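You operate a simulated robot arm through the tools that you are given. There is no shell and no other tool.

The job below is to be done with a simulated robot arm. You get a single attempt, and the scene is never put back.

JOB
Shut the pump of machine 1 down and set the brake.
Fine: switch off, knob to 0, then prime valve open and left open; suction tube into the water pail once the display shows 0; a spoonful spilt at most.

It is judged by the outcome, as a careful person would: the job done as asked, and still so three seconds after it is handed in. It fails if anything else is knocked over, pushed out of place, dropped, spilled or broken.

ROBOT AND FRAMES
A 6-joint arm with a two-finger gripper, fixed in place. Base frame: the origin is at the foot of the arm, x ahead of it, y to its left, z up. Units: m, rad, N and s.
Its first joint turns from -2.897 to 2.897 rad. Payload 2.45 kg.
Tool frame: the origin (TCP) lies between the finger pads and is the grasp point; the fingertips stand 0.02 m ahead of it; z points along the fingers, y is the line along which they close. Largest opening 0.14 m; the body of the gripper starts 0.168 m behind the TCP.
Orientation is that of the tool frame in the base frame, as a unit quaternion [w, x, y, z]. With the fingers straight down and closing along the base's y, the tool's x points along the base's -x, its y along +y and its z along -z.

CONTROLS
- The arm moves only by the tool apply_moves. Its argument "steps" is a list of rows, each an object of numbers (a shift or turn left out is 0, a gripper value left out holds the last): "wx", "wy", "wz": the turn, a rotation vector about the tool's x, y, z in units of 60 degrees (1.0 is 60 degrees); "tx", "ty", "tz": the shift along the tool's x, y, z in units of 200 mm (1.0 is 200 mm); "claw": the closure, from 0 (fully open) to 1 (shut). In form: [{"wx": .., "wy": .., "wz": .., "tx": .., "ty": .., "tz": .., "claw": ..}, ...]. A call has 1 to 20 rows; each row is the pose to reach, as a shift and turn from the pose commanded when the call began, along the tool's axes at that moment. A call with a number of a shift or a turn outside -1 to 1 is refused whole. Each row takes 0.2 s and may step no farther than 0.05 m and 0.15 rad from the row before; otherwise, or with a gripper value out of range, the whole call is refused. Where a pose cannot be reached the arm comes as near as it can. A force on the tool above 90 N (or 10 N above the force at the start of the call, whichever is more), or a blocked arm, ends the call early, and 0.2 s more pass. The fingers move at their own pace (about 0.045 m/s each) and stop on an object; they squeeze with about 43 N. The grip force told is the motor's: it shows also when the fingers shut on nothing. Time passes only in rows, and 0.2 s behind the last, so rows that repeat a pose let the fingers close. It gives the time, the measured TCP pose, the force on the tool (base axes), the opening and the grip force at its end, in the units of the frame above (readings bear some noise), with the torque about the TCP (base axes, N m) and any sound that the robot's microphone picked up.
- Cameras (640 x 400 px; columns grow to the right, rows downward): "scene" is fixed at [0.0494, -0.5017, 1.5887]; the picture's right is [0.72, -0.69, 0.00], its down [-0.35, -0.37, -0.86] and it looks along [0.59, 0.62, -0.51] (base axes); focal length 338 px, centre (320, 200). "wrist" rides on the gripper at [0.078, 0.011, -0.209] in the tool frame; the picture's right is [-0.14, 0.99, 0.00], its down [-0.92, -0.13, -0.37] and it looks along [-0.37, -0.05, 0.93] (tool axes); focal length 280 px, centre (320, 200). There is no depth. A picture from a camera that has moved, and an enlarged one, comes with that camera's place and axes in the base frame and with its lens.
- get_image(camera): a new picture of that camera. No time passes.
- enlarge(camera, box): a new picture of the part [left, top, right, bottom] of that camera's present view, enlarged. No time passes.
- job_done(): hands the job in; it is judged then, once.

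Places have to be worked out from the pictures, the camera data and where the tool is seen. Open the gripper and draw the arm clear of the work before you hand the job in, unless the task says otherwise.

The tools are called after "Request:" as a command line: name --argument value ..., lists and objects as JSON in quotes. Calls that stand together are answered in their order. apply_moves: Moves the arm, as the interface text tells. Its arguments: {"type":"object","properties":{"steps":{"type":"array","items":{"type":"object","properties":{"wx":{"type":"number"},"wy":{"type":"number"},"wz":{"type":"number"},"tx":{"type":"number"},"ty":{"type":"number"},"tz":{"type":"number"},"claw":{"type":"number"}}}}},"required":["steps"]} The other tools are called the same way: get_image (camera) takes a picture; enlarge (camera, box) takes an enlarged picture of a part of a camera's view; job_done () hands the job in.

At the start:

```text
time: 0.0
ee_pos: [0.6819, 0.3783, 1.265]
ee_rot: [0.0, 0.0, 1.0, 0.0]
contact_force: [0.8, 1.0, 0.3]
moment: [-0.01, 0.01, -0.01]
finger_gap: 0.1402
grasp_force: 0.1
```

scene: 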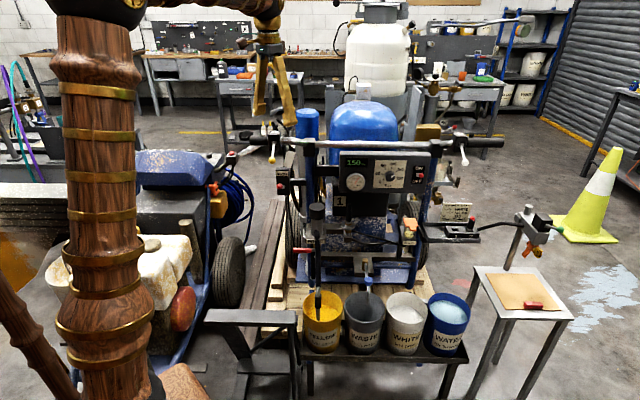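
wrist: 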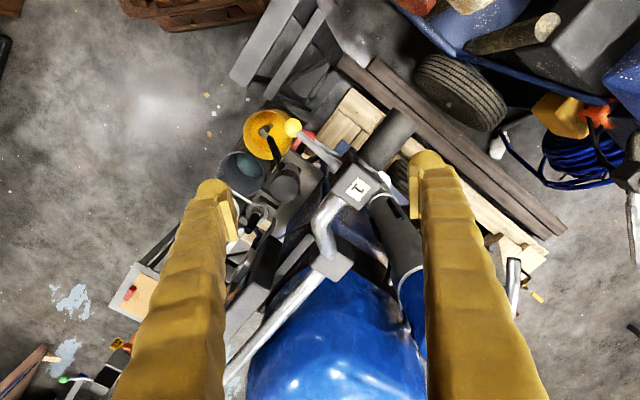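

I start by looking closely at the machine's control panel, the valve, the tube and the pails in the scene view.

Request:
enlarge --camera "scene" --box '[260, 120, 460, 245]'

Request:
enlarge --camera "scene" --box '[280, 230, 480, 355]'

Request:
enlarge --camera "scene" --box '[400, 120, 600, 330]'

Request:
enlarge --camera "wrist" --box '[200, 80, 450, 300]'

```text
3.20 times, centred on (360, 182) of scene
camera zoom: at [0.0494, -0.5017, 1.5887], right [0.72, -0.69, 0.0], down [-0.35, -0.37, -0.86], along [0.59, 0.62, -0.51], focal length 1083 px, centre (192, 256)
```

zoom: 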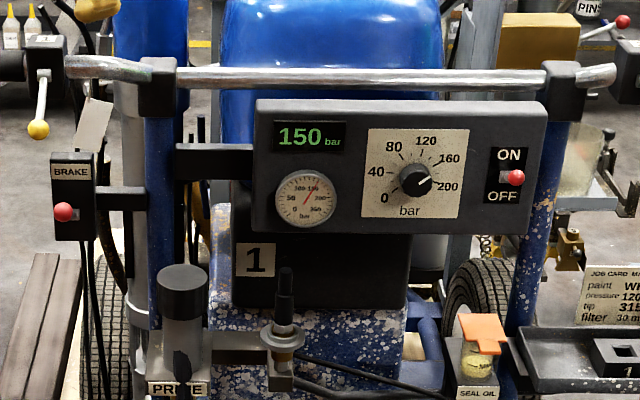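

```text
3.20 times, centred on (380, 292) of scene
camera zoom: at [0.0494, -0.5017, 1.5887], right [0.72, -0.69, 0.0], down [-0.35, -0.37, -0.86], along [0.59, 0.62, -0.51], focal length 1083 px, centre (128, -96)
```

zoom: 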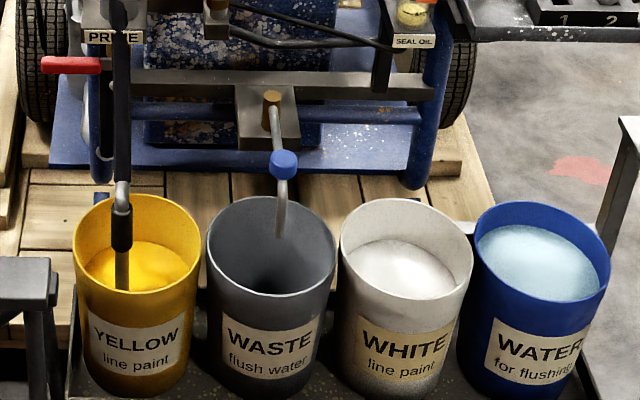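

```text
1.90 times, centred on (500, 225) of scene
camera zoom: at [0.0494, -0.5017, 1.5887], right [0.72, -0.69, 0.0], down [-0.35, -0.37, -0.86], along [0.59, 0.62, -0.51], focal length 645 px, centre (-23, 152)
```

zoom: 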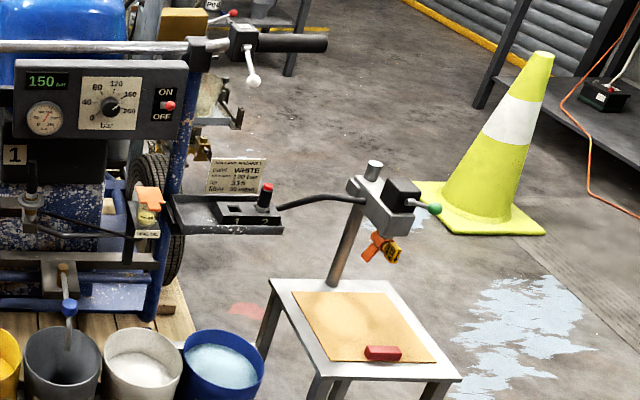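

```text
1.82 times, centred on (325, 190) of wrist
camera zoom: at [0.6037, 0.3898, 1.4747], right [0.14, 0.99, 0.0], down [0.92, -0.13, 0.37], along [0.37, -0.05, -0.93], focal length 510 px, centre (311, 218)
```

zoom: 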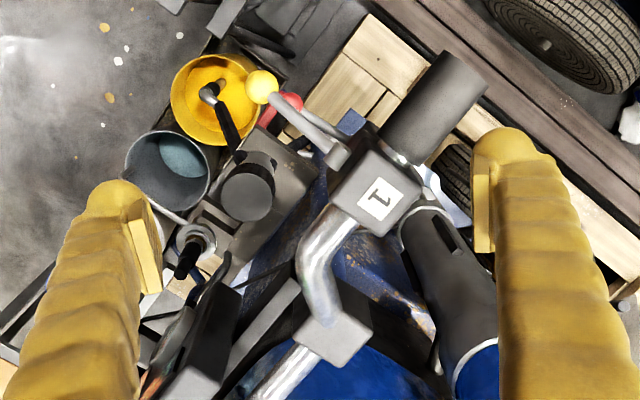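

The panel shows 150 bar, knob near 180–200, switch on. I enlarge the individual parts further: brake box, prime valve, suction tube, panel switch.

Request:
enlarge --camera "scene" --box '[268, 130, 348, 180]'

Request:
enlarge --camera "scene" --box '[268, 170, 348, 220]'

Request:
enlarge --camera "scene" --box '[275, 200, 375, 262]'

Request:
enlarge --camera "scene" --box '[290, 255, 390, 330]'

Request:
enlarge --camera "scene" --box '[335, 145, 435, 207]'

Request:
enlarge --camera "scene" --box '[220, 110, 320, 172]'

```text
8.00 times, centred on (308, 155) of scene
camera zoom: at [0.0494, -0.5017, 1.5887], right [0.72, -0.69, 0.0], down [-0.35, -0.37, -0.86], along [0.59, 0.62, -0.51], focal length 2708 px, centre (416, 560)
```

zoom: 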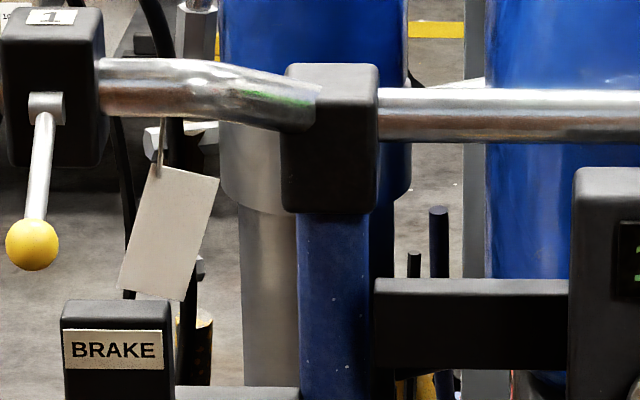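

```text
8.00 times, centred on (308, 195) of scene
camera zoom: at [0.0494, -0.5017, 1.5887], right [0.72, -0.69, 0.0], down [-0.35, -0.37, -0.86], along [0.59, 0.62, -0.51], focal length 2708 px, centre (416, 240)
```

zoom: 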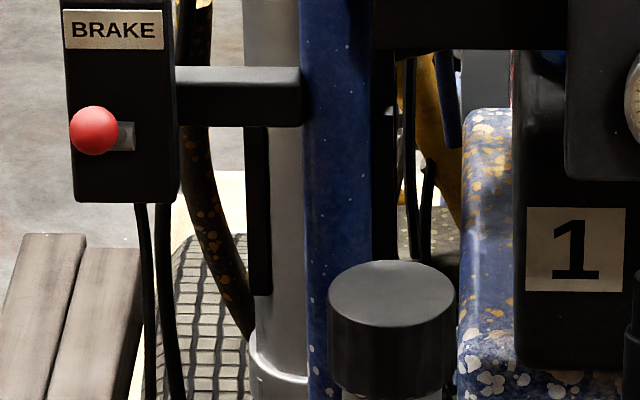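

```text
6.40 times, centred on (325, 231) of scene
camera zoom: at [0.0494, -0.5017, 1.5887], right [0.72, -0.69, 0.0], down [-0.35, -0.37, -0.86], along [0.59, 0.62, -0.51], focal length 2167 px, centre (288, 2)
```

zoom: 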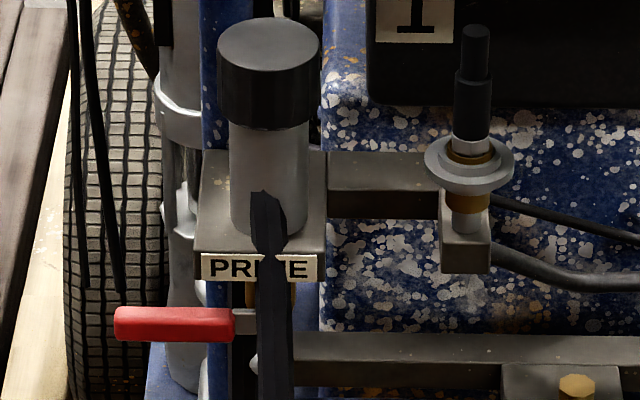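

```text
5.33 times, centred on (340, 292) of scene
camera zoom: at [0.0494, -0.5017, 1.5887], right [0.72, -0.69, 0.0], down [-0.35, -0.37, -0.86], along [0.59, 0.62, -0.51], focal length 1806 px, centre (213, -293)
```

zoom: 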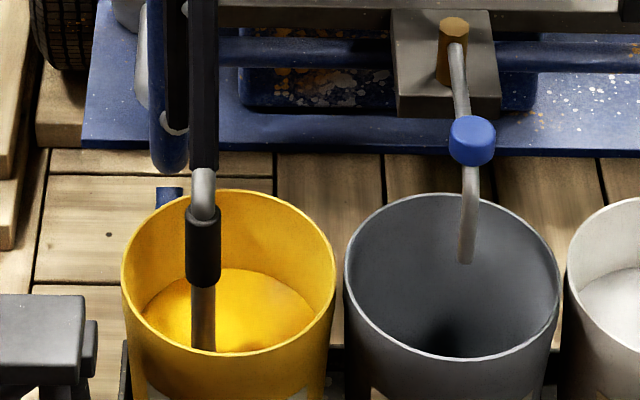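

```text
6.40 times, centred on (385, 176) of scene
camera zoom: at [0.0494, -0.5017, 1.5887], right [0.72, -0.69, 0.0], down [-0.35, -0.37, -0.86], along [0.59, 0.62, -0.51], focal length 2167 px, centre (-96, 354)
```

zoom: 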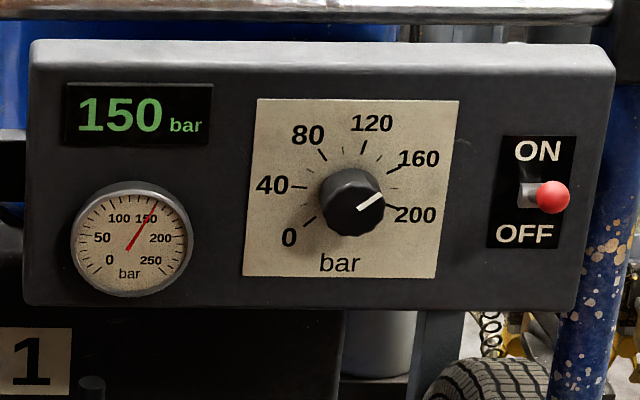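

```text
6.40 times, centred on (270, 141) of scene
camera zoom: at [0.0494, -0.5017, 1.5887], right [0.72, -0.69, 0.0], down [-0.35, -0.37, -0.86], along [0.59, 0.62, -0.51], focal length 2167 px, centre (640, 578)
```

zoom: 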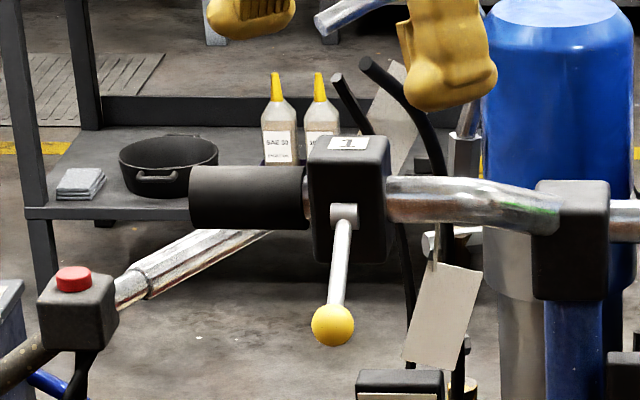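

The panel reads 150 bar; the left gun lever "1" has a yellow ball, and the brake box has a red ball lever on the left post. I triangulate the left post top near (0.83, 0.38, 1.13) and the yellow pail rim near (0.73, 0.19, 0.51). I raise the arm, draw it back toward the front of the machine and turn it to face the panel to get a second view.

Request:
apply_moves --steps '[{"tz": -0.2}, {"tz": -0.4}, {"tx": 0.15, "ty": -0.15, "tz": -0.4, "wz": -0.1}, {"tx": 0.3, "ty": -0.3, "tz": -0.4, "wz": -0.22}, {"tx": 0.45, "ty": -0.45, "tz": -0.4, "wz": -0.34}, {"tx": 0.6, "ty": -0.6, "tz": -0.4, "wz": -0.46}, {"tx": 0.75, "ty": -0.75, "tz": -0.4, "wz": -0.58}, {"tx": 0.9, "ty": -0.9, "tz": -0.4, "wz": -0.7}, {"tx": 1.0, "ty": -1.0, "tz": -0.4, "wz": -0.727}]'

```text
time: 2.0
ee_pos: [0.4832, 0.1785, 1.3441]
ee_rot: [0.001, -0.372, 0.928, -0.001]
contact_force: [0.7, 1.0, 0.6]
moment: [0.0, 0.02, -0.02]
finger_gap: 0.1401
grasp_force: 0.2
```

The arm is at (0.48, 0.18, 1.34), facing the machine's direction. I tilt the tool forward so the wrist camera looks at the panel front.

Request:
apply_moves --steps '[{"wy": -0.13}, {"wy": -0.26}, {"wy": -0.39}, {"wy": -0.52}, {"wy": -0.65}, {"wy": -0.75}]'

Request:
get_image --camera "wrist"

Request:
get_image --camera "scene"

```text
time: 3.4
ee_pos: [0.4819, 0.179, 1.345]
ee_rot: [0.356, -0.342, 0.858, 0.142]
contact_force: [0.3, -0.2, 0.9]
moment: [-0.01, 0.0, -0.01]
finger_gap: 0.14
grasp_force: 0.0
```

```text
taken
camera wrist: at [0.3271, 0.0469, 1.4379], right [-0.61, 0.78, 0.1], down [0.37, 0.18, 0.91], along [0.7, 0.6, -0.4], focal length 280 px, centre (320, 200)
```

wrist: 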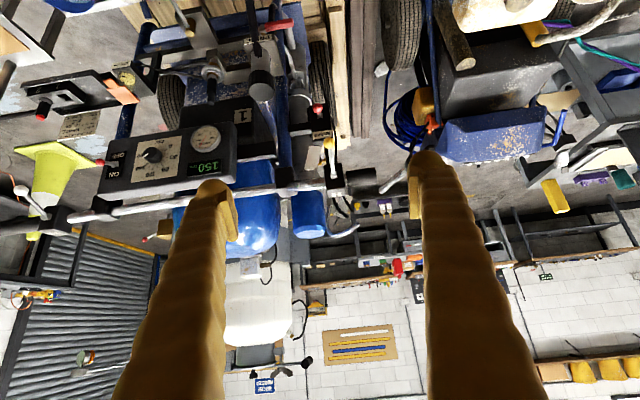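

```text
taken
```

scene: 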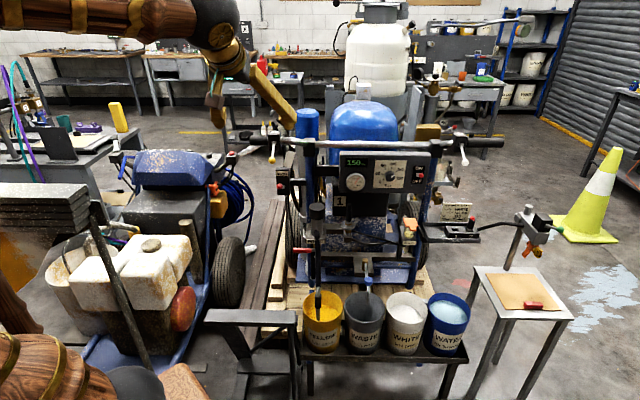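

The wrist view is upside down but shows the panel, brake box and tag. I enlarge them.

Request:
enlarge --camera "wrist" --box '[80, 90, 260, 210]'

Request:
enlarge --camera "wrist" --box '[230, 0, 380, 100]'

Request:
enlarge --camera "wrist" --box '[270, 90, 390, 220]'

Request:
enlarge --camera "wrist" --box '[130, 0, 290, 110]'

```text
3.33 times, centred on (170, 150) of wrist
camera zoom: at [0.3271, 0.0469, 1.4379], right [-0.61, 0.78, 0.1], down [0.37, 0.18, 0.91], along [0.7, 0.6, -0.4], focal length 935 px, centre (820, 367)
```

zoom: 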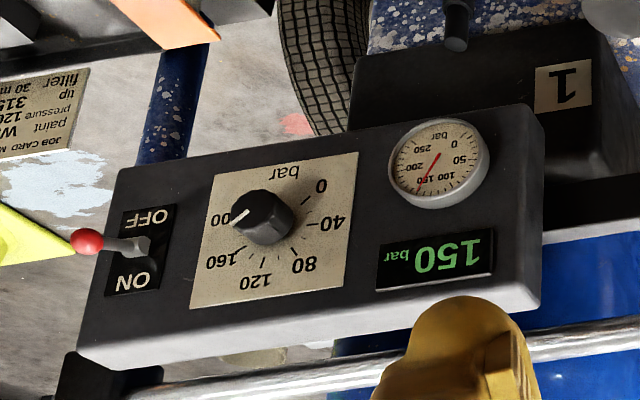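

```text
4.00 times, centred on (305, 50) of wrist
camera zoom: at [0.3271, 0.0469, 1.4379], right [-0.61, 0.78, 0.1], down [0.37, 0.18, 0.91], along [0.7, 0.6, -0.4], focal length 1122 px, centre (380, 800)
```

zoom: 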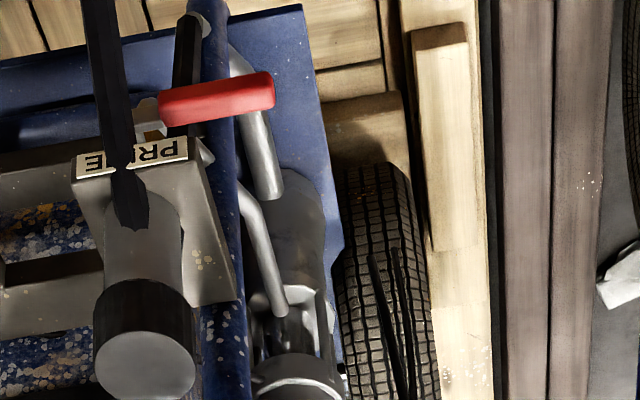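

```text
3.08 times, centred on (330, 155) of wrist
camera zoom: at [0.3271, 0.0469, 1.4379], right [-0.61, 0.78, 0.1], down [0.37, 0.18, 0.91], along [0.7, 0.6, -0.4], focal length 863 px, centre (289, 338)
```

zoom: 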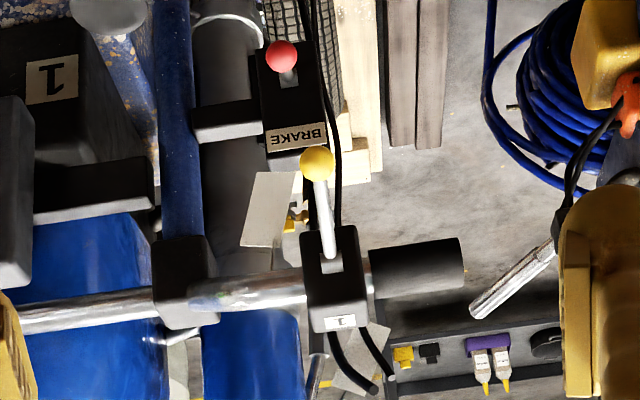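

```text
3.64 times, centred on (210, 55) of wrist
camera zoom: at [0.3271, 0.0469, 1.4379], right [-0.61, 0.78, 0.1], down [0.37, 0.18, 0.91], along [0.7, 0.6, -0.4], focal length 1020 px, centre (720, 727)
```

zoom: 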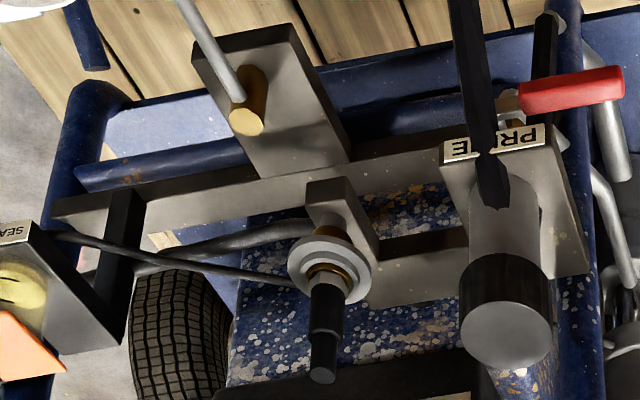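

I triangulate the knob face at about (0.964, 0.102, 1.053) and the switch ball at about (1.033, 0.019, 1.062), with the panel normal near azimuth 43.5°. I move sideways along the machine front and tilt the tool to near horizontal.

Request:
apply_moves --steps '[{"ty": -0.2, "wy": -0.08}, {"ty": -0.4, "wy": -0.16}, {"ty": -0.6, "wy": -0.24}, {"ty": -0.8, "wy": -0.32}, {"ty": -1.0, "wy": -0.4}]'

Request:
get_image --camera "wrist"

```text
time: 4.6
ee_pos: [0.6183, 0.033, 1.3473]
ee_rot: [0.526, -0.307, 0.765, 0.21]
contact_force: [0.3, -0.4, 0.4]
moment: [0.0, 0.01, 0.02]
finger_gap: 0.14
grasp_force: 0.0
```

```text
taken
camera wrist: at [0.4501, -0.1133, 1.349], right [-0.65, 0.75, 0.13], down [0.08, -0.1, 0.99], along [0.76, 0.65, 0.01], focal length 280 px, centre (320, 200)
```

wrist: 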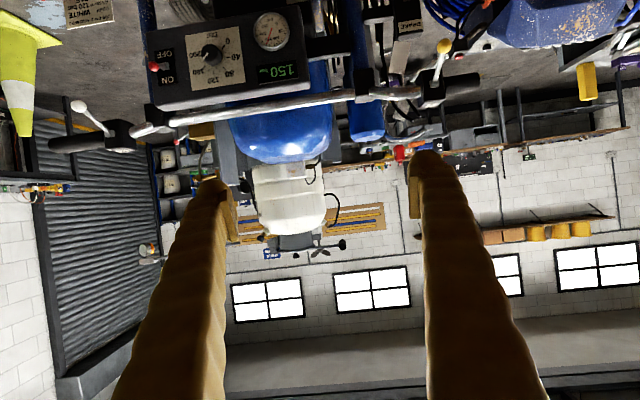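

The path is clear of the machine. I continue sideways and down while levelling the tool to horizontal.

Request:
apply_moves --steps '[{"ty": -0.125, "tx": 0.116, "tz": 0.045, "wy": -0.045}, {"ty": -0.25, "tx": 0.232, "tz": 0.09, "wy": -0.09}, {"ty": -0.375, "tx": 0.348, "tz": 0.135, "wy": -0.135}, {"ty": -0.5, "tx": 0.464, "tz": 0.18, "wy": -0.18}, {"ty": -0.625, "tx": 0.58, "tz": 0.225, "wy": -0.225}, {"ty": -0.75, "tx": 0.696, "tz": 0.27, "wy": -0.27}, {"ty": -0.875, "tx": 0.812, "tz": 0.315, "wy": -0.315}, {"ty": -1.0, "tx": 0.928, "tz": 0.36, "wy": -0.35}]'

Request:
get_image --camera "wrist"

Request:
get_image --camera "scene"

```text
time: 6.4
ee_pos: [0.7585, -0.1103, 1.1472]
ee_rot: [0.657, -0.264, 0.656, 0.263]
contact_force: [-0.2, 0.4, -0.1]
moment: [-0.02, 0.02, 0.04]
finger_gap: 0.1399
grasp_force: 0.1
```

```text
taken
camera wrist: at [0.6003, -0.2465, 1.0692], right [-0.68, 0.72, 0.14], down [-0.18, -0.35, 0.92], along [0.71, 0.6, 0.37], focal length 280 px, centre (320, 200)
```

wrist: 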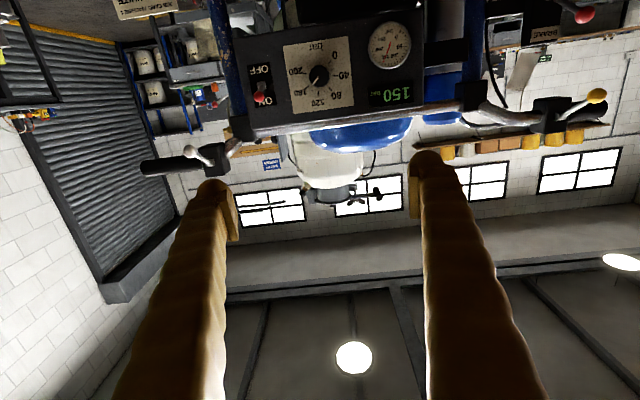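

```text
taken
```

scene: 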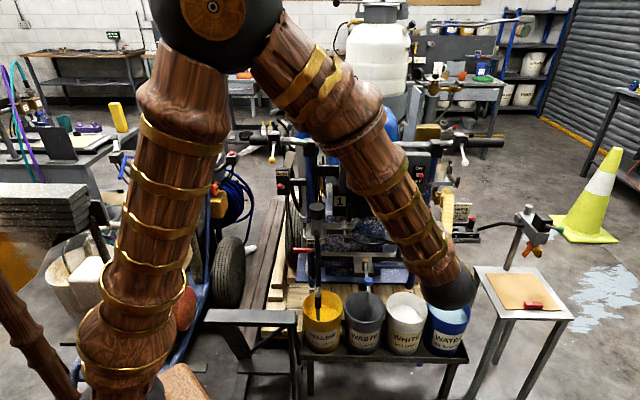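

The tool is now level and facing the panel. I enlarge the panel to locate the switch and knob accurately.

Request:
enlarge --camera "wrist" --box '[215, 5, 455, 155]'

Request:
enlarge --camera "wrist" --box '[470, 0, 640, 110]'

```text
2.67 times, centred on (335, 80) of wrist
camera zoom: at [0.6003, -0.2465, 1.0692], right [-0.68, 0.72, 0.14], down [-0.18, -0.35, 0.92], along [0.71, 0.6, 0.37], focal length 748 px, centre (280, 520)
```

zoom: 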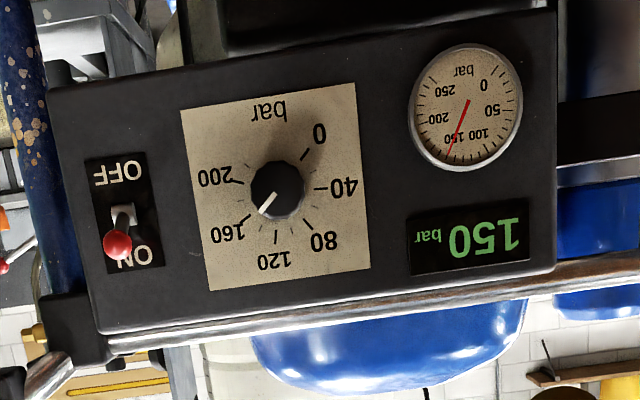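

```text
3.64 times, centred on (555, 55) of wrist
camera zoom: at [0.6003, -0.2465, 1.0692], right [-0.68, 0.72, 0.14], down [-0.18, -0.35, 0.92], along [0.71, 0.6, 0.37], focal length 1020 px, centre (-534, 727)
```

zoom: 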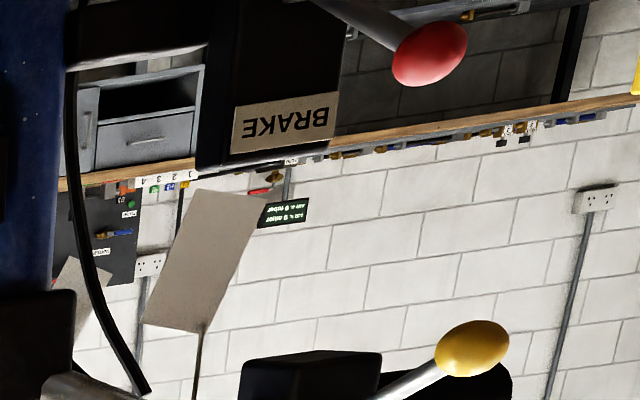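

Ball of the switch comes out at about (1.030, 0.022, 1.067), knob face at (0.963, 0.103, 1.051). I close the gripper and move to a standoff in front of the switch, a little above it.

Request:
apply_moves --steps '[{"ty": -0.1, "tz": 0.1, "claw": 1}, {"ty": -0.2, "tz": 0.2, "claw": 1}, {"ty": -0.3, "tz": 0.35, "claw": 1}, {"ty": -0.4, "tz": 0.5, "claw": 1}, {"ty": -0.4625, "tz": 0.65, "claw": 1}, {"ty": -0.4625, "tz": 0.8, "claw": 1}, {"ty": -0.4625, "tz": 0.9, "claw": 1}, {"ty": -0.4625, "tz": 0.9, "claw": 1}, {"ty": -0.4625, "tz": 0.9, "claw": 1}]'

Request:
get_image --camera "wrist"

```text
time: 8.4
ee_pos: [0.9529, -0.0522, 1.1451]
ee_rot: [0.657, -0.263, 0.656, 0.263]
contact_force: [-0.1, -1.1, -0.8]
moment: [-0.02, 0.01, 0.02]
finger_gap: 0.0001
grasp_force: 29.4
```

```text
taken
camera wrist: at [0.7944, -0.1887, 1.0674], right [-0.68, 0.72, 0.14], down [-0.18, -0.35, 0.92], along [0.71, 0.6, 0.36], focal length 280 px, centre (320, 200)
```

wrist: 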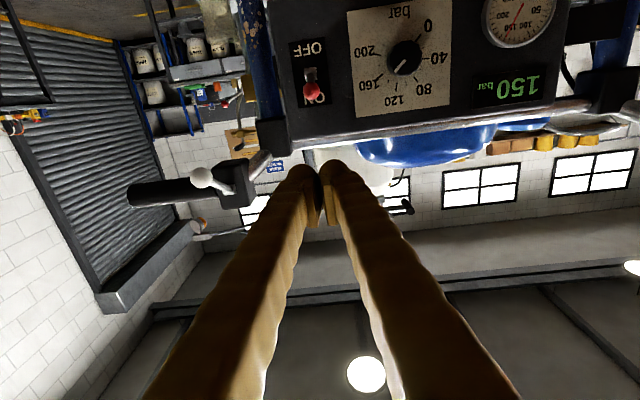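

The closed fingertips are lined up with the ball's column (m≈0.697). I lower to just above the ball height and move in so the fingertip sits over the ball.

Request:
apply_moves --steps '[{"tx": 0.09}, {"tx": 0.19}, {"tx": 0.19, "tz": 0.15}, {"tx": 0.19, "tz": 0.3}, {"tx": 0.19, "tz": 0.42}, {"tx": 0.19, "tz": 0.5}]'

Request:
get_image --camera "wrist"

```text
time: 9.8
ee_pos: [1.0262, 0.0149, 1.1062]
ee_rot: [0.656, -0.262, 0.657, 0.262]
contact_force: [-0.6, 0.9, -0.1]
moment: [0.02, -0.01, -0.01]
finger_gap: 0.0
grasp_force: 29.5
```

```text
taken
camera wrist: at [0.8665, -0.1213, 1.0297], right [-0.68, 0.72, 0.14], down [-0.18, -0.35, 0.92], along [0.71, 0.6, 0.37], focal length 280 px, centre (320, 200)
```

wrist: 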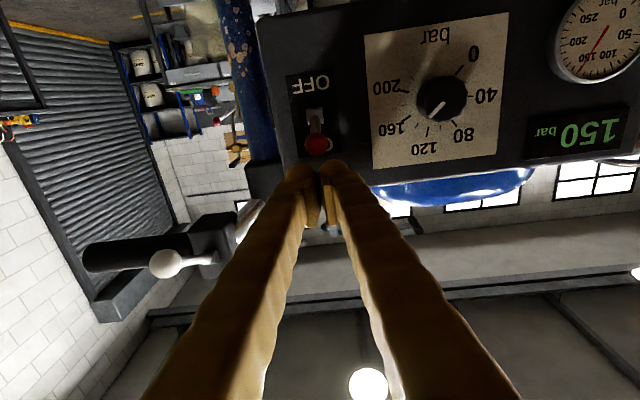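

Fingertip is above the ball and aligned. I push slowly downward.

Request:
apply_moves --steps '[{"tx": 0.04}, {"tx": 0.08}, {"tx": 0.11}, {"tx": 0.14}, {"tx": 0.17}]'

Request:
get_image --camera "wrist"

```text
time: 11.0
ee_pos: [1.0239, 0.0152, 1.0727]
ee_rot: [0.656, -0.262, 0.657, 0.262]
contact_force: [-0.3, -1.5, -0.2]
moment: [0.02, 0.01, 0.03]
finger_gap: 0.0
grasp_force: 29.7
```

```text
taken
camera wrist: at [0.8658, -0.1209, 0.996], right [-0.68, 0.72, 0.14], down [-0.18, -0.35, 0.92], along [0.71, 0.6, 0.36], focal length 280 px, centre (320, 200)
```

wrist: 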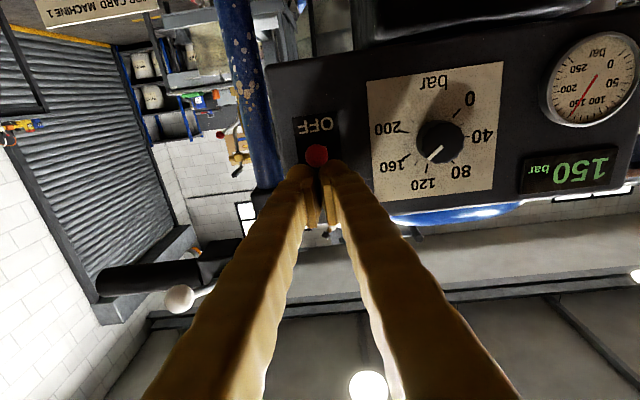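

The ball is moving down with the finger at near-zero force. I continue pushing down.

Request:
apply_moves --steps '[{"tx": 0.03}, {"tx": 0.06}, {"tx": 0.09}]'

Request:
get_image --camera "wrist"

```text
time: 11.8
ee_pos: [1.0248, 0.0168, 1.0597]
ee_rot: [0.658, -0.263, 0.655, 0.263]
contact_force: [-2.8, 4.0, 31.5]
moment: [0.38, -0.02, 0.05]
finger_gap: 0.0
grasp_force: 29.9
```

```text
taken
camera wrist: at [0.8666, -0.1204, 0.981], right [-0.68, 0.72, 0.13], down [-0.18, -0.35, 0.92], along [0.71, 0.6, 0.37], focal length 280 px, centre (320, 200)
```

wrist: 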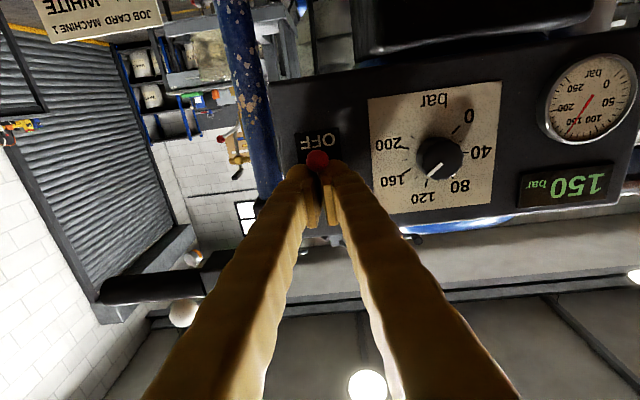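

There is 31 N resistance at TCP z=1.060, so the lever seems to be at its lower stop. I back off upward and out, then inspect.

Request:
apply_moves --steps '[{"tx": -0.1}, {"tx": -0.22}, {"tx": -0.22, "tz": -0.2}, {"tx": -0.22, "tz": -0.4}]'

Request:
enlarge --camera "wrist" --box '[240, 0, 540, 180]'

```text
time: 12.8
ee_pos: [0.9658, -0.0389, 1.099]
ee_rot: [0.656, -0.263, 0.656, 0.263]
contact_force: [0.6, -0.2, -0.6]
moment: [-0.05, 0.0, 0.01]
finger_gap: 0.0
grasp_force: 29.9
```

```text
2.13 times, centred on (390, 90) of wrist
camera zoom: at [0.808, -0.1751, 1.0215], right [-0.68, 0.72, 0.14], down [-0.18, -0.35, 0.92], along [0.71, 0.6, 0.36], focal length 598 px, centre (171, 435)
```

zoom: 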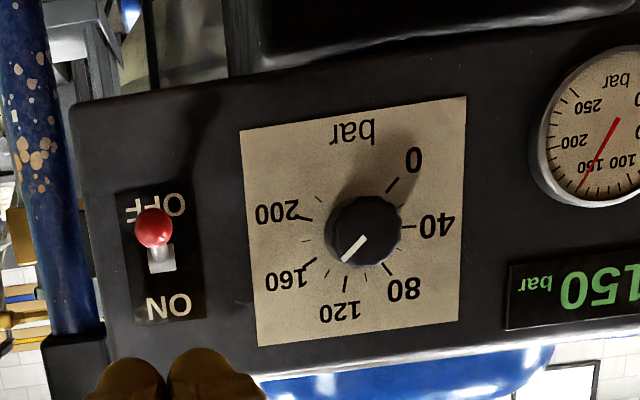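

The switch lever now points to OFF. Next is the knob (pointer ~150, must turn about 180° counter-clockwise to 0). I partly open the gripper, line up with the knob axis at a standoff and roll +45° to test the wrist's range.

Request:
apply_moves --steps '[{"ty": 0.1, "tx": 0.05, "wz": 0.12, "claw": 0.5}, {"ty": 0.2, "tx": 0.1, "wz": 0.24, "claw": 0.5}, {"ty": 0.3, "tx": 0.15, "wz": 0.36, "claw": 0.5}, {"ty": 0.4, "tx": 0.2, "wz": 0.48, "claw": 0.5}, {"ty": 0.5, "tx": 0.24, "wz": 0.6, "claw": 0.5}, {"ty": 0.52, "tx": 0.24, "wz": 0.72, "claw": 0.5}, {"ty": 0.52, "tx": 0.24, "wz": 0.75, "claw": 0.5}]'

Request:
get_image --camera "wrist"

```text
time: 14.4
ee_pos: [0.8939, 0.0367, 1.0522]
ee_rot: [0.506, 0.01, 0.707, 0.494]
contact_force: [0.5, 0.4, -2.1]
moment: [0.02, -0.01, -0.02]
finger_gap: 0.0698
grasp_force: 0.1
```

```text
taken
camera wrist: at [0.6995, -0.0615, 1.0054], right [-0.42, 0.44, 0.8], down [0.25, -0.79, 0.56], along [0.88, 0.43, 0.22], focal length 280 px, centre (320, 200)
```

wrist: 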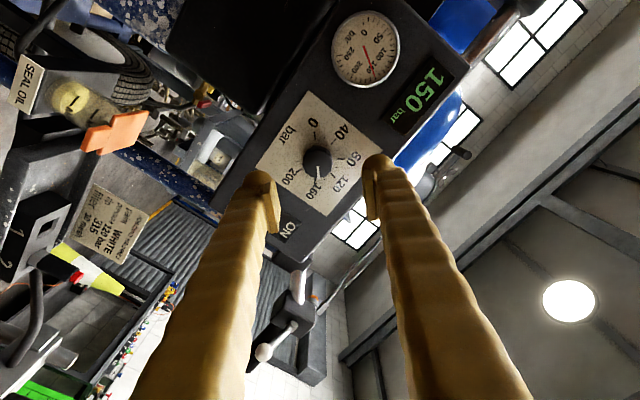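

The +45° roll was reached exactly. I test another +45° to see whether a single 180° sweep is possible.

Request:
apply_moves --steps '[{"wz": 0.125}, {"wz": 0.25}, {"wz": 0.375}, {"wz": 0.5}, {"wz": 0.625}, {"wz": 0.75}]'

Request:
get_image --camera "wrist"

```text
time: 15.8
ee_pos: [0.8953, 0.0365, 1.0513]
ee_rot: [0.278, 0.279, 0.65, 0.651]
contact_force: [-0.6, -0.4, 0.0]
moment: [0.01, 0.01, -0.02]
finger_gap: 0.0701
grasp_force: 0.0
```

```text
taken
camera wrist: at [0.6902, -0.0512, 1.0634], right [0.1, -0.1, 0.99], down [0.37, -0.92, -0.13], along [0.92, 0.38, -0.05], focal length 280 px, centre (320, 200)
```

wrist: 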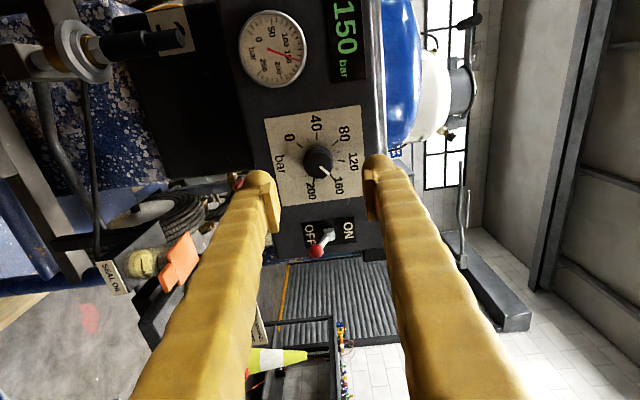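

Roll +90° works as well. I enlarge to check the alignment of the gripper axis with the knob.

Request:
enlarge --camera "wrist" --box '[240, 90, 400, 290]'

```text
2.00 times, centred on (320, 190) of wrist
camera zoom: at [0.6902, -0.0512, 1.0634], right [0.1, -0.1, 0.99], down [0.37, -0.92, -0.13], along [0.92, 0.38, -0.05], focal length 561 px, centre (320, 220)
```

zoom: 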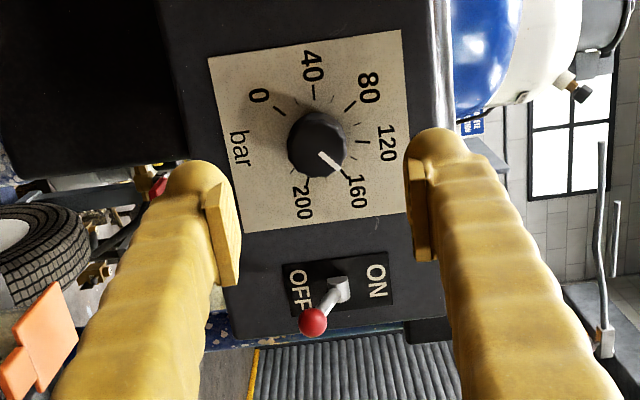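

The knob axis is within ~3 mm of the gripper axis. I advance with the fingers open until the tips are just about at the knob face and look again.

Request:
apply_moves --steps '[{"tz": 0.12, "ty": -0.01, "tx": 0.005}, {"tz": 0.24, "ty": -0.01, "tx": 0.01}, {"tz": 0.33, "ty": -0.01, "tx": 0.01}]'

Request:
get_image --camera "wrist"

Request:
enlarge --camera "wrist" --box '[240, 90, 400, 290]'

Request:
enlarge --camera "scene" --box '[330, 120, 450, 210]'

```text
time: 16.6
ee_pos: [0.9406, 0.083, 1.0508]
ee_rot: [0.278, 0.279, 0.65, 0.65]
contact_force: [0.4, 0.2, 0.2]
moment: [-0.02, -0.02, -0.03]
finger_gap: 0.0701
grasp_force: 0.1
```

```text
taken
camera wrist: at [0.7357, -0.0047, 1.062], right [0.09, -0.1, 0.99], down [0.37, -0.92, -0.13], along [0.92, 0.38, -0.05], focal length 280 px, centre (320, 200)
```

wrist: 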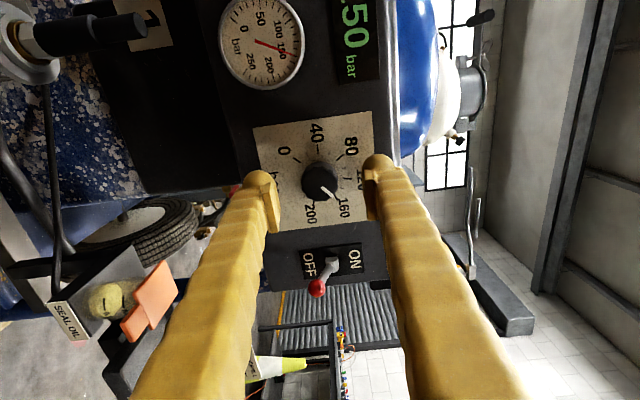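

```text
2.00 times, centred on (320, 190) of wrist
camera zoom: at [0.7357, -0.0047, 1.062], right [0.09, -0.1, 0.99], down [0.37, -0.92, -0.13], along [0.92, 0.38, -0.05], focal length 561 px, centre (320, 220)
```

zoom: 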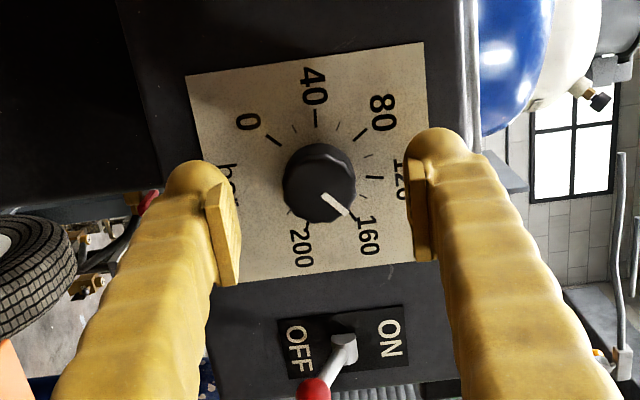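

```text
4.44 times, centred on (390, 165) of scene
camera zoom: at [0.0494, -0.5017, 1.5887], right [0.72, -0.69, 0.0], down [-0.35, -0.37, -0.86], along [0.59, 0.62, -0.51], focal length 1505 px, centre (9, 356)
```

zoom: 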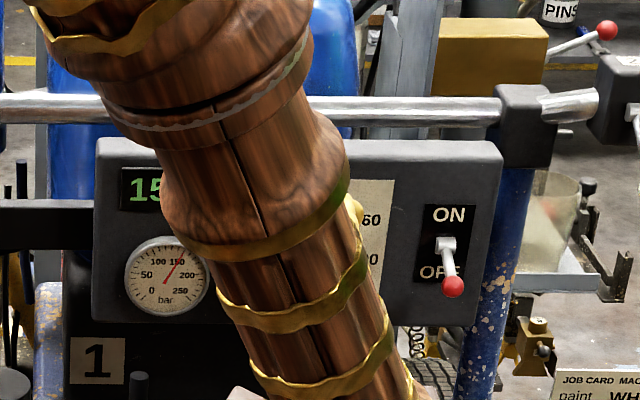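

The knob sits centred between the fingers. I advance 20 mm more in small steps and check the force for any touch on the panel.

Request:
apply_moves --steps '[{"tz": 0.03}, {"tz": 0.06}, {"tz": 0.09}, {"tz": 0.11}]'

Request:
enlarge --camera "wrist" --box '[240, 90, 400, 290]'

```text
time: 17.6
ee_pos: [0.9567, 0.0991, 1.0507]
ee_rot: [0.279, 0.278, 0.65, 0.65]
contact_force: [-0.3, 0.5, 0.2]
moment: [-0.01, -0.01, 0.01]
finger_gap: 0.0701
grasp_force: 0.1
```

```text
2.00 times, centred on (320, 190) of wrist
camera zoom: at [0.7519, 0.0111, 1.0621], right [0.09, -0.1, 0.99], down [0.37, -0.92, -0.13], along [0.92, 0.38, -0.05], focal length 561 px, centre (320, 220)
```

zoom: 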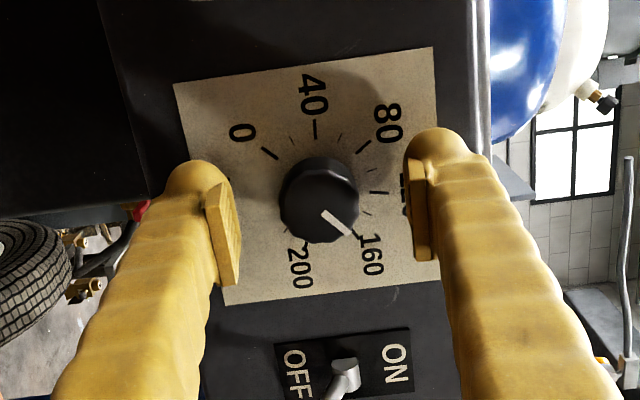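

No contact force, the knob is centred between the pads and about level with the TCP plane. I back off 2 mm, close on the knob, then begin turning it counter-clockwise (negative roll).

Request:
apply_moves --steps '[{"tz": -0.01}, {"tz": -0.01, "claw": 1}, {"tz": -0.01, "claw": 1}, {"tz": -0.01, "claw": 1}, {"tz": -0.01, "claw": 1}, {"tz": -0.01, "claw": 1}]'

Request:
enlarge --camera "wrist" --box '[240, 90, 400, 290]'

```text
time: 19.0
ee_pos: [0.955, 0.0964, 1.0496]
ee_rot: [0.278, 0.278, 0.65, 0.65]
contact_force: [-48.5, -32.3, -10.9]
moment: [1.02, -0.96, -0.02]
finger_gap: 0.0291
grasp_force: 44.9
```

```text
2.00 times, centred on (320, 190) of wrist
camera zoom: at [0.7491, 0.0088, 1.0614], right [0.1, -0.1, 0.99], down [0.37, -0.92, -0.13], along [0.93, 0.38, -0.05], focal length 561 px, centre (320, 220)
```

zoom: 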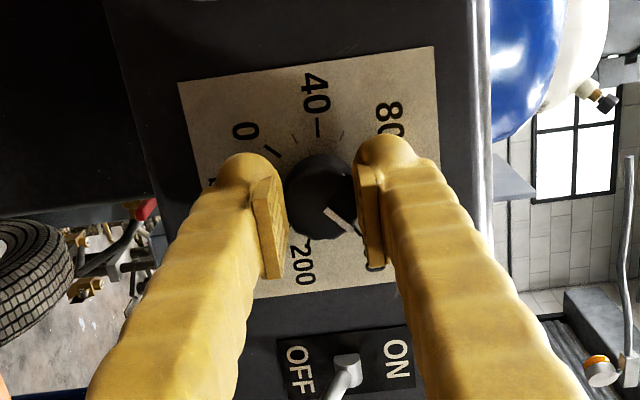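

Closing gave a 58 N push along the panel normal, so the grip is too deep (tips against the panel or knob flange). I reopen, back off 8 mm and grip again.

Request:
apply_moves --steps '[{"claw": 0.5}, {"claw": 0.5}, {"claw": 0.5}, {"tz": -0.02, "claw": 0.5}, {"tz": -0.04, "claw": 0.5}]'

Request:
enlarge --camera "wrist" --box '[240, 90, 400, 290]'

```text
time: 20.2
ee_pos: [0.949, 0.0915, 1.0507]
ee_rot: [0.279, 0.278, 0.65, 0.65]
contact_force: [-0.1, -0.2, 0.3]
moment: [-0.04, 0.0, -0.02]
finger_gap: 0.0702
grasp_force: 0.1
```

```text
2.00 times, centred on (320, 190) of wrist
camera zoom: at [0.7442, 0.0037, 1.0619], right [0.09, -0.1, 0.99], down [0.37, -0.92, -0.13], along [0.92, 0.38, -0.05], focal length 561 px, centre (320, 220)
```

zoom: 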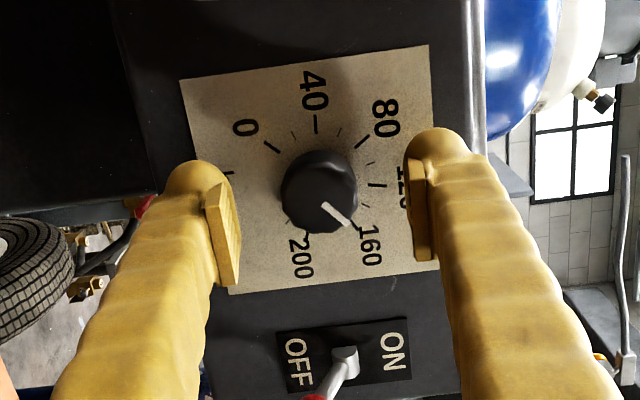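

Force is back to zero and the knob is unchanged. I close on it here, about 8 mm shallower.

Request:
apply_moves --steps '[{"claw": 1}, {"claw": 1}, {"claw": 1}, {"claw": 1}, {"claw": 1}]'

Request:
enlarge --camera "wrist" --box '[240, 90, 400, 290]'

```text
time: 21.4
ee_pos: [0.9496, 0.0907, 1.0506]
ee_rot: [0.279, 0.278, 0.651, 0.649]
contact_force: [0.6, -0.2, -0.8]
moment: [0.01, -0.02, -0.02]
finger_gap: 0.0
grasp_force: 27.9
```

```text
2.00 times, centred on (320, 190) of wrist
camera zoom: at [0.7442, 0.0037, 1.0619], right [0.09, -0.1, 0.99], down [0.37, -0.92, -0.13], along [0.92, 0.38, -0.05], focal length 561 px, centre (320, 220)
```

zoom: 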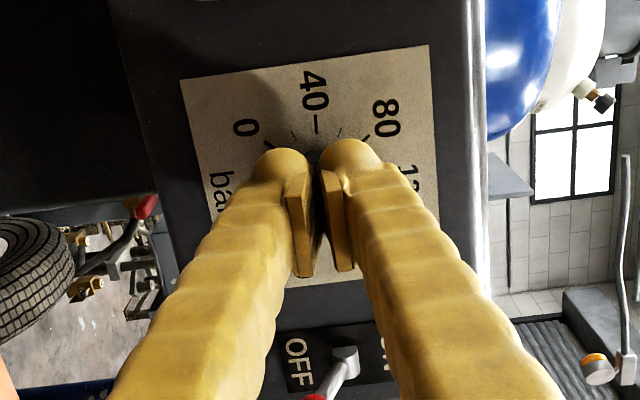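

The fingers closed in front of the knob (gap 0), so the knob face is further in than I judged and before I only caught its bevelled edge. I reopen and go in deeper in small steps, watching the force.

Request:
apply_moves --steps '[{"claw": 0.5}, {"claw": 0.5}, {"claw": 0.5}, {"claw": 0.5}, {"tz": 0.03, "claw": 0.5}, {"tz": 0.06, "claw": 0.5}, {"tz": 0.08, "claw": 0.5}]'

Request:
enlarge --camera "wrist" --box '[240, 90, 400, 290]'

```text
time: 23.0
ee_pos: [0.9615, 0.1016, 1.0497]
ee_rot: [0.278, 0.279, 0.651, 0.649]
contact_force: [0.6, -1.4, 0.8]
moment: [0.01, -0.03, 0.0]
finger_gap: 0.07
grasp_force: 0.2
```

```text
2.00 times, centred on (320, 190) of wrist
camera zoom: at [0.7565, 0.0146, 1.0608], right [0.09, -0.1, 0.99], down [0.37, -0.92, -0.13], along [0.93, 0.38, -0.05], focal length 561 px, centre (320, 220)
```

zoom: 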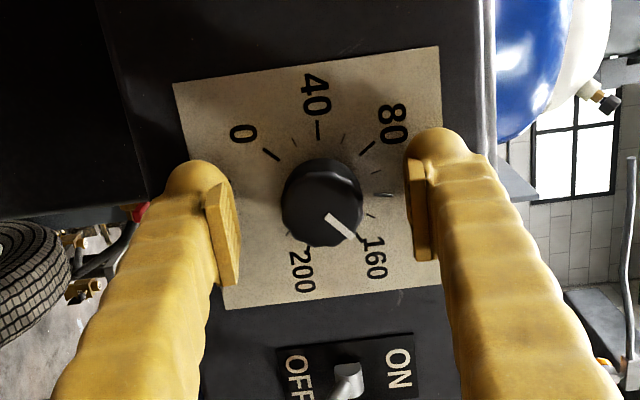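

Still no contact at tips n≈0.786. I go 5 mm deeper.

Request:
apply_moves --steps '[{"tz": 0.0125}, {"tz": 0.025}, {"tz": 0.025}]'

```text
time: 23.8
ee_pos: [0.9652, 0.1054, 1.0493]
ee_rot: [0.279, 0.279, 0.649, 0.65]
contact_force: [-1.1, 0.3, -0.6]
moment: [-0.02, -0.04, 0.02]
finger_gap: 0.0702
grasp_force: 0.1
```

No contact yet; tips are ~19 mm past the knob face. I close the fingers.

Request:
apply_moves --steps '[{"claw": 1}, {"claw": 1}, {"claw": 1}, {"claw": 1}]'

Request:
enlarge --camera "wrist" --box '[240, 90, 400, 290]'

```text
time: 24.8
ee_pos: [0.9659, 0.1052, 1.0507]
ee_rot: [0.279, 0.278, 0.65, 0.65]
contact_force: [1.2, 1.5, 9.8]
moment: [0.07, -0.05, -0.04]
finger_gap: 0.0325
grasp_force: 39.2
```

```text
2.00 times, centred on (320, 190) of wrist
camera zoom: at [0.76, 0.0182, 1.0612], right [0.09, -0.1, 0.99], down [0.37, -0.92, -0.13], along [0.92, 0.38, -0.05], focal length 561 px, centre (320, 220)
```

zoom: 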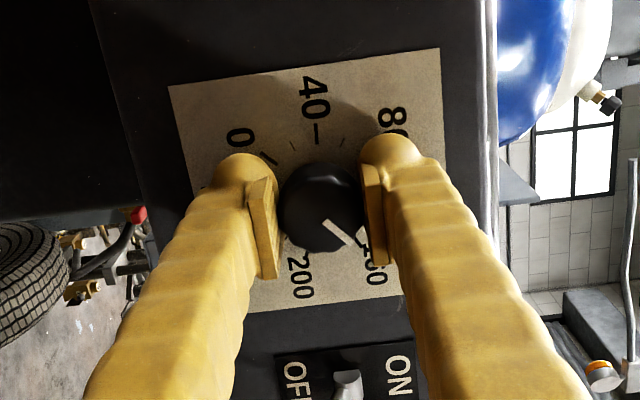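

A proper grip now: gap 32.5 mm, 39 N, with a slight 10 N vertical offset that I correct by 1.5 mm. I turn counter-clockwise by 60°.

Request:
apply_moves --steps '[{"ty": 0.008}, {"ty": 0.008, "wz": -0.1}, {"ty": 0.008, "wz": -0.2}, {"ty": 0.008, "wz": -0.3}, {"ty": 0.008, "wz": -0.4}, {"ty": 0.008, "wz": -0.5}, {"ty": 0.008, "wz": -0.6}, {"ty": 0.008, "wz": -0.7}, {"ty": 0.008, "wz": -0.8}, {"ty": 0.008, "wz": -0.9}, {"ty": 0.008, "wz": -1.0}]'

Request:
enlarge --camera "wrist" --box '[240, 90, 400, 290]'

```text
time: 27.2
ee_pos: [0.9679, 0.1047, 1.0509]
ee_rot: [0.566, -0.084, 0.702, 0.423]
contact_force: [29.8, -4.5, -48.4]
moment: [-0.19, 0.24, -0.01]
finger_gap: 0.0322
grasp_force: 44.9
```

```text
2.00 times, centred on (320, 190) of wrist
camera zoom: at [0.7818, -0.0044, 0.9892], right [-0.54, 0.57, 0.61], down [0.13, -0.67, 0.73], along [0.83, 0.48, 0.29], focal length 561 px, centre (320, 220)
```

zoom: 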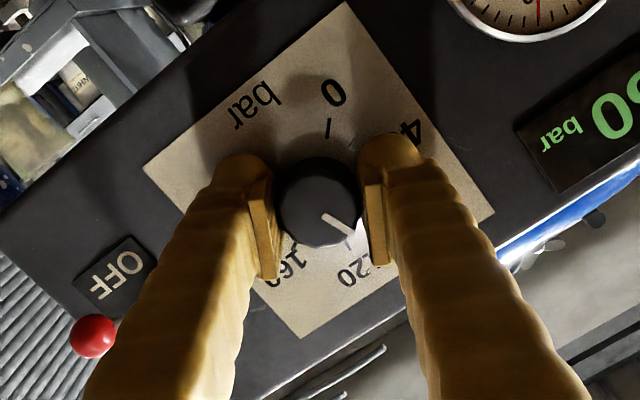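

The knob turns with the gripper (pointer now near 100), but there is ~54 N sideways load from a small axis offset. I shift the TCP ~4 mm toward the knob axis to relieve it.

Request:
apply_moves --steps '[{"ty": -0.01}, {"ty": -0.018}, {"ty": -0.018}]'

```text
time: 28.0
ee_pos: [0.9664, 0.1042, 1.0513]
ee_rot: [0.566, -0.084, 0.702, 0.425]
contact_force: [-16.5, 6.3, -14.2]
moment: [-0.06, 0.02, 0.27]
finger_gap: 0.0321
grasp_force: 45.0
```

The load dropped to ~22 N. I trim 1.5 mm along tool x and continue turning another 60°.

Request:
apply_moves --steps '[{"tx": 0.008, "ty": 0.003}, {"tx": 0.008, "ty": 0.003, "wz": -0.1}, {"tx": 0.008, "ty": 0.003, "wz": -0.2}, {"tx": 0.008, "ty": 0.003, "wz": -0.3}, {"tx": 0.008, "ty": 0.003, "wz": -0.4}, {"tx": 0.008, "ty": 0.003, "wz": -0.5}]'

Request:
enlarge --camera "wrist" --box '[240, 90, 400, 290]'

```text
time: 29.4
ee_pos: [0.9671, 0.1031, 1.0503]
ee_rot: [0.657, -0.264, 0.655, 0.263]
contact_force: [-6.5, 15.4, 35.1]
moment: [0.37, -0.33, 0.26]
finger_gap: 0.0321
grasp_force: 44.6
```

```text
2.00 times, centred on (320, 190) of wrist
camera zoom: at [0.8083, -0.032, 0.9726], right [-0.68, 0.72, 0.13], down [-0.18, -0.35, 0.92], along [0.71, 0.61, 0.37], focal length 561 px, centre (320, 220)
```

zoom: 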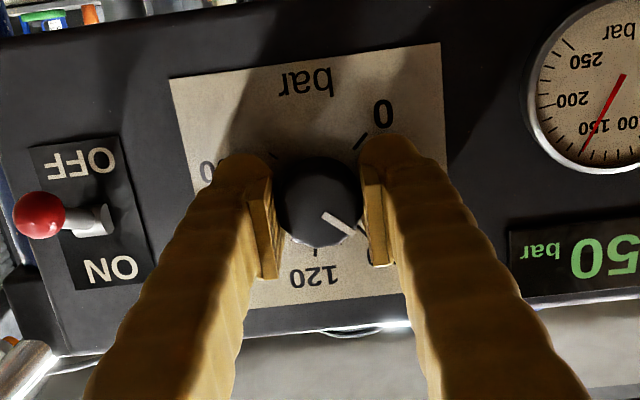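

Half of the turn is done (pointer near 75–80). I trim upward by 2 mm to relieve the 35 N and continue another 45°.

Request:
apply_moves --steps '[{"tx": -0.01, "ty": 0.004}, {"tx": -0.01, "ty": 0.004, "wz": -0.1}, {"tx": -0.01, "ty": 0.004, "wz": -0.2}, {"tx": -0.01, "ty": 0.004, "wz": -0.3}, {"tx": -0.01, "ty": 0.004, "wz": -0.4}, {"tx": -0.01, "ty": 0.004, "wz": -0.5}, {"tx": -0.01, "ty": 0.004, "wz": -0.6}, {"tx": -0.01, "ty": 0.004, "wz": -0.7}]'

Request:
enlarge --camera "wrist" --box '[240, 90, 400, 290]'

```text
time: 30.6
ee_pos: [0.967, 0.1063, 1.0549]
ee_rot: [0.679, -0.382, 0.607, 0.157]
contact_force: [-25.0, 16.1, 9.3]
moment: [0.19, -0.02, 0.34]
finger_gap: 0.0325
grasp_force: 45.1
out of reach, approached as far as the arm can: row 4, 5
stopped in row 5: the force on the tool passed its limit at 120 N (the readings are from after the stop); the commanded pose is now the measured one
```

```text
2.00 times, centred on (320, 190) of wrist
camera zoom: at [0.8296, -0.0544, 0.9832], right [-0.7, 0.69, -0.19], down [-0.37, -0.12, 0.92], along [0.61, 0.72, 0.34], focal length 561 px, centre (320, 220)
```

zoom: 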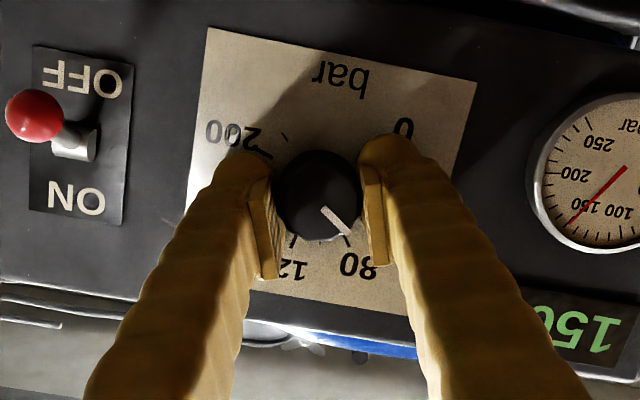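

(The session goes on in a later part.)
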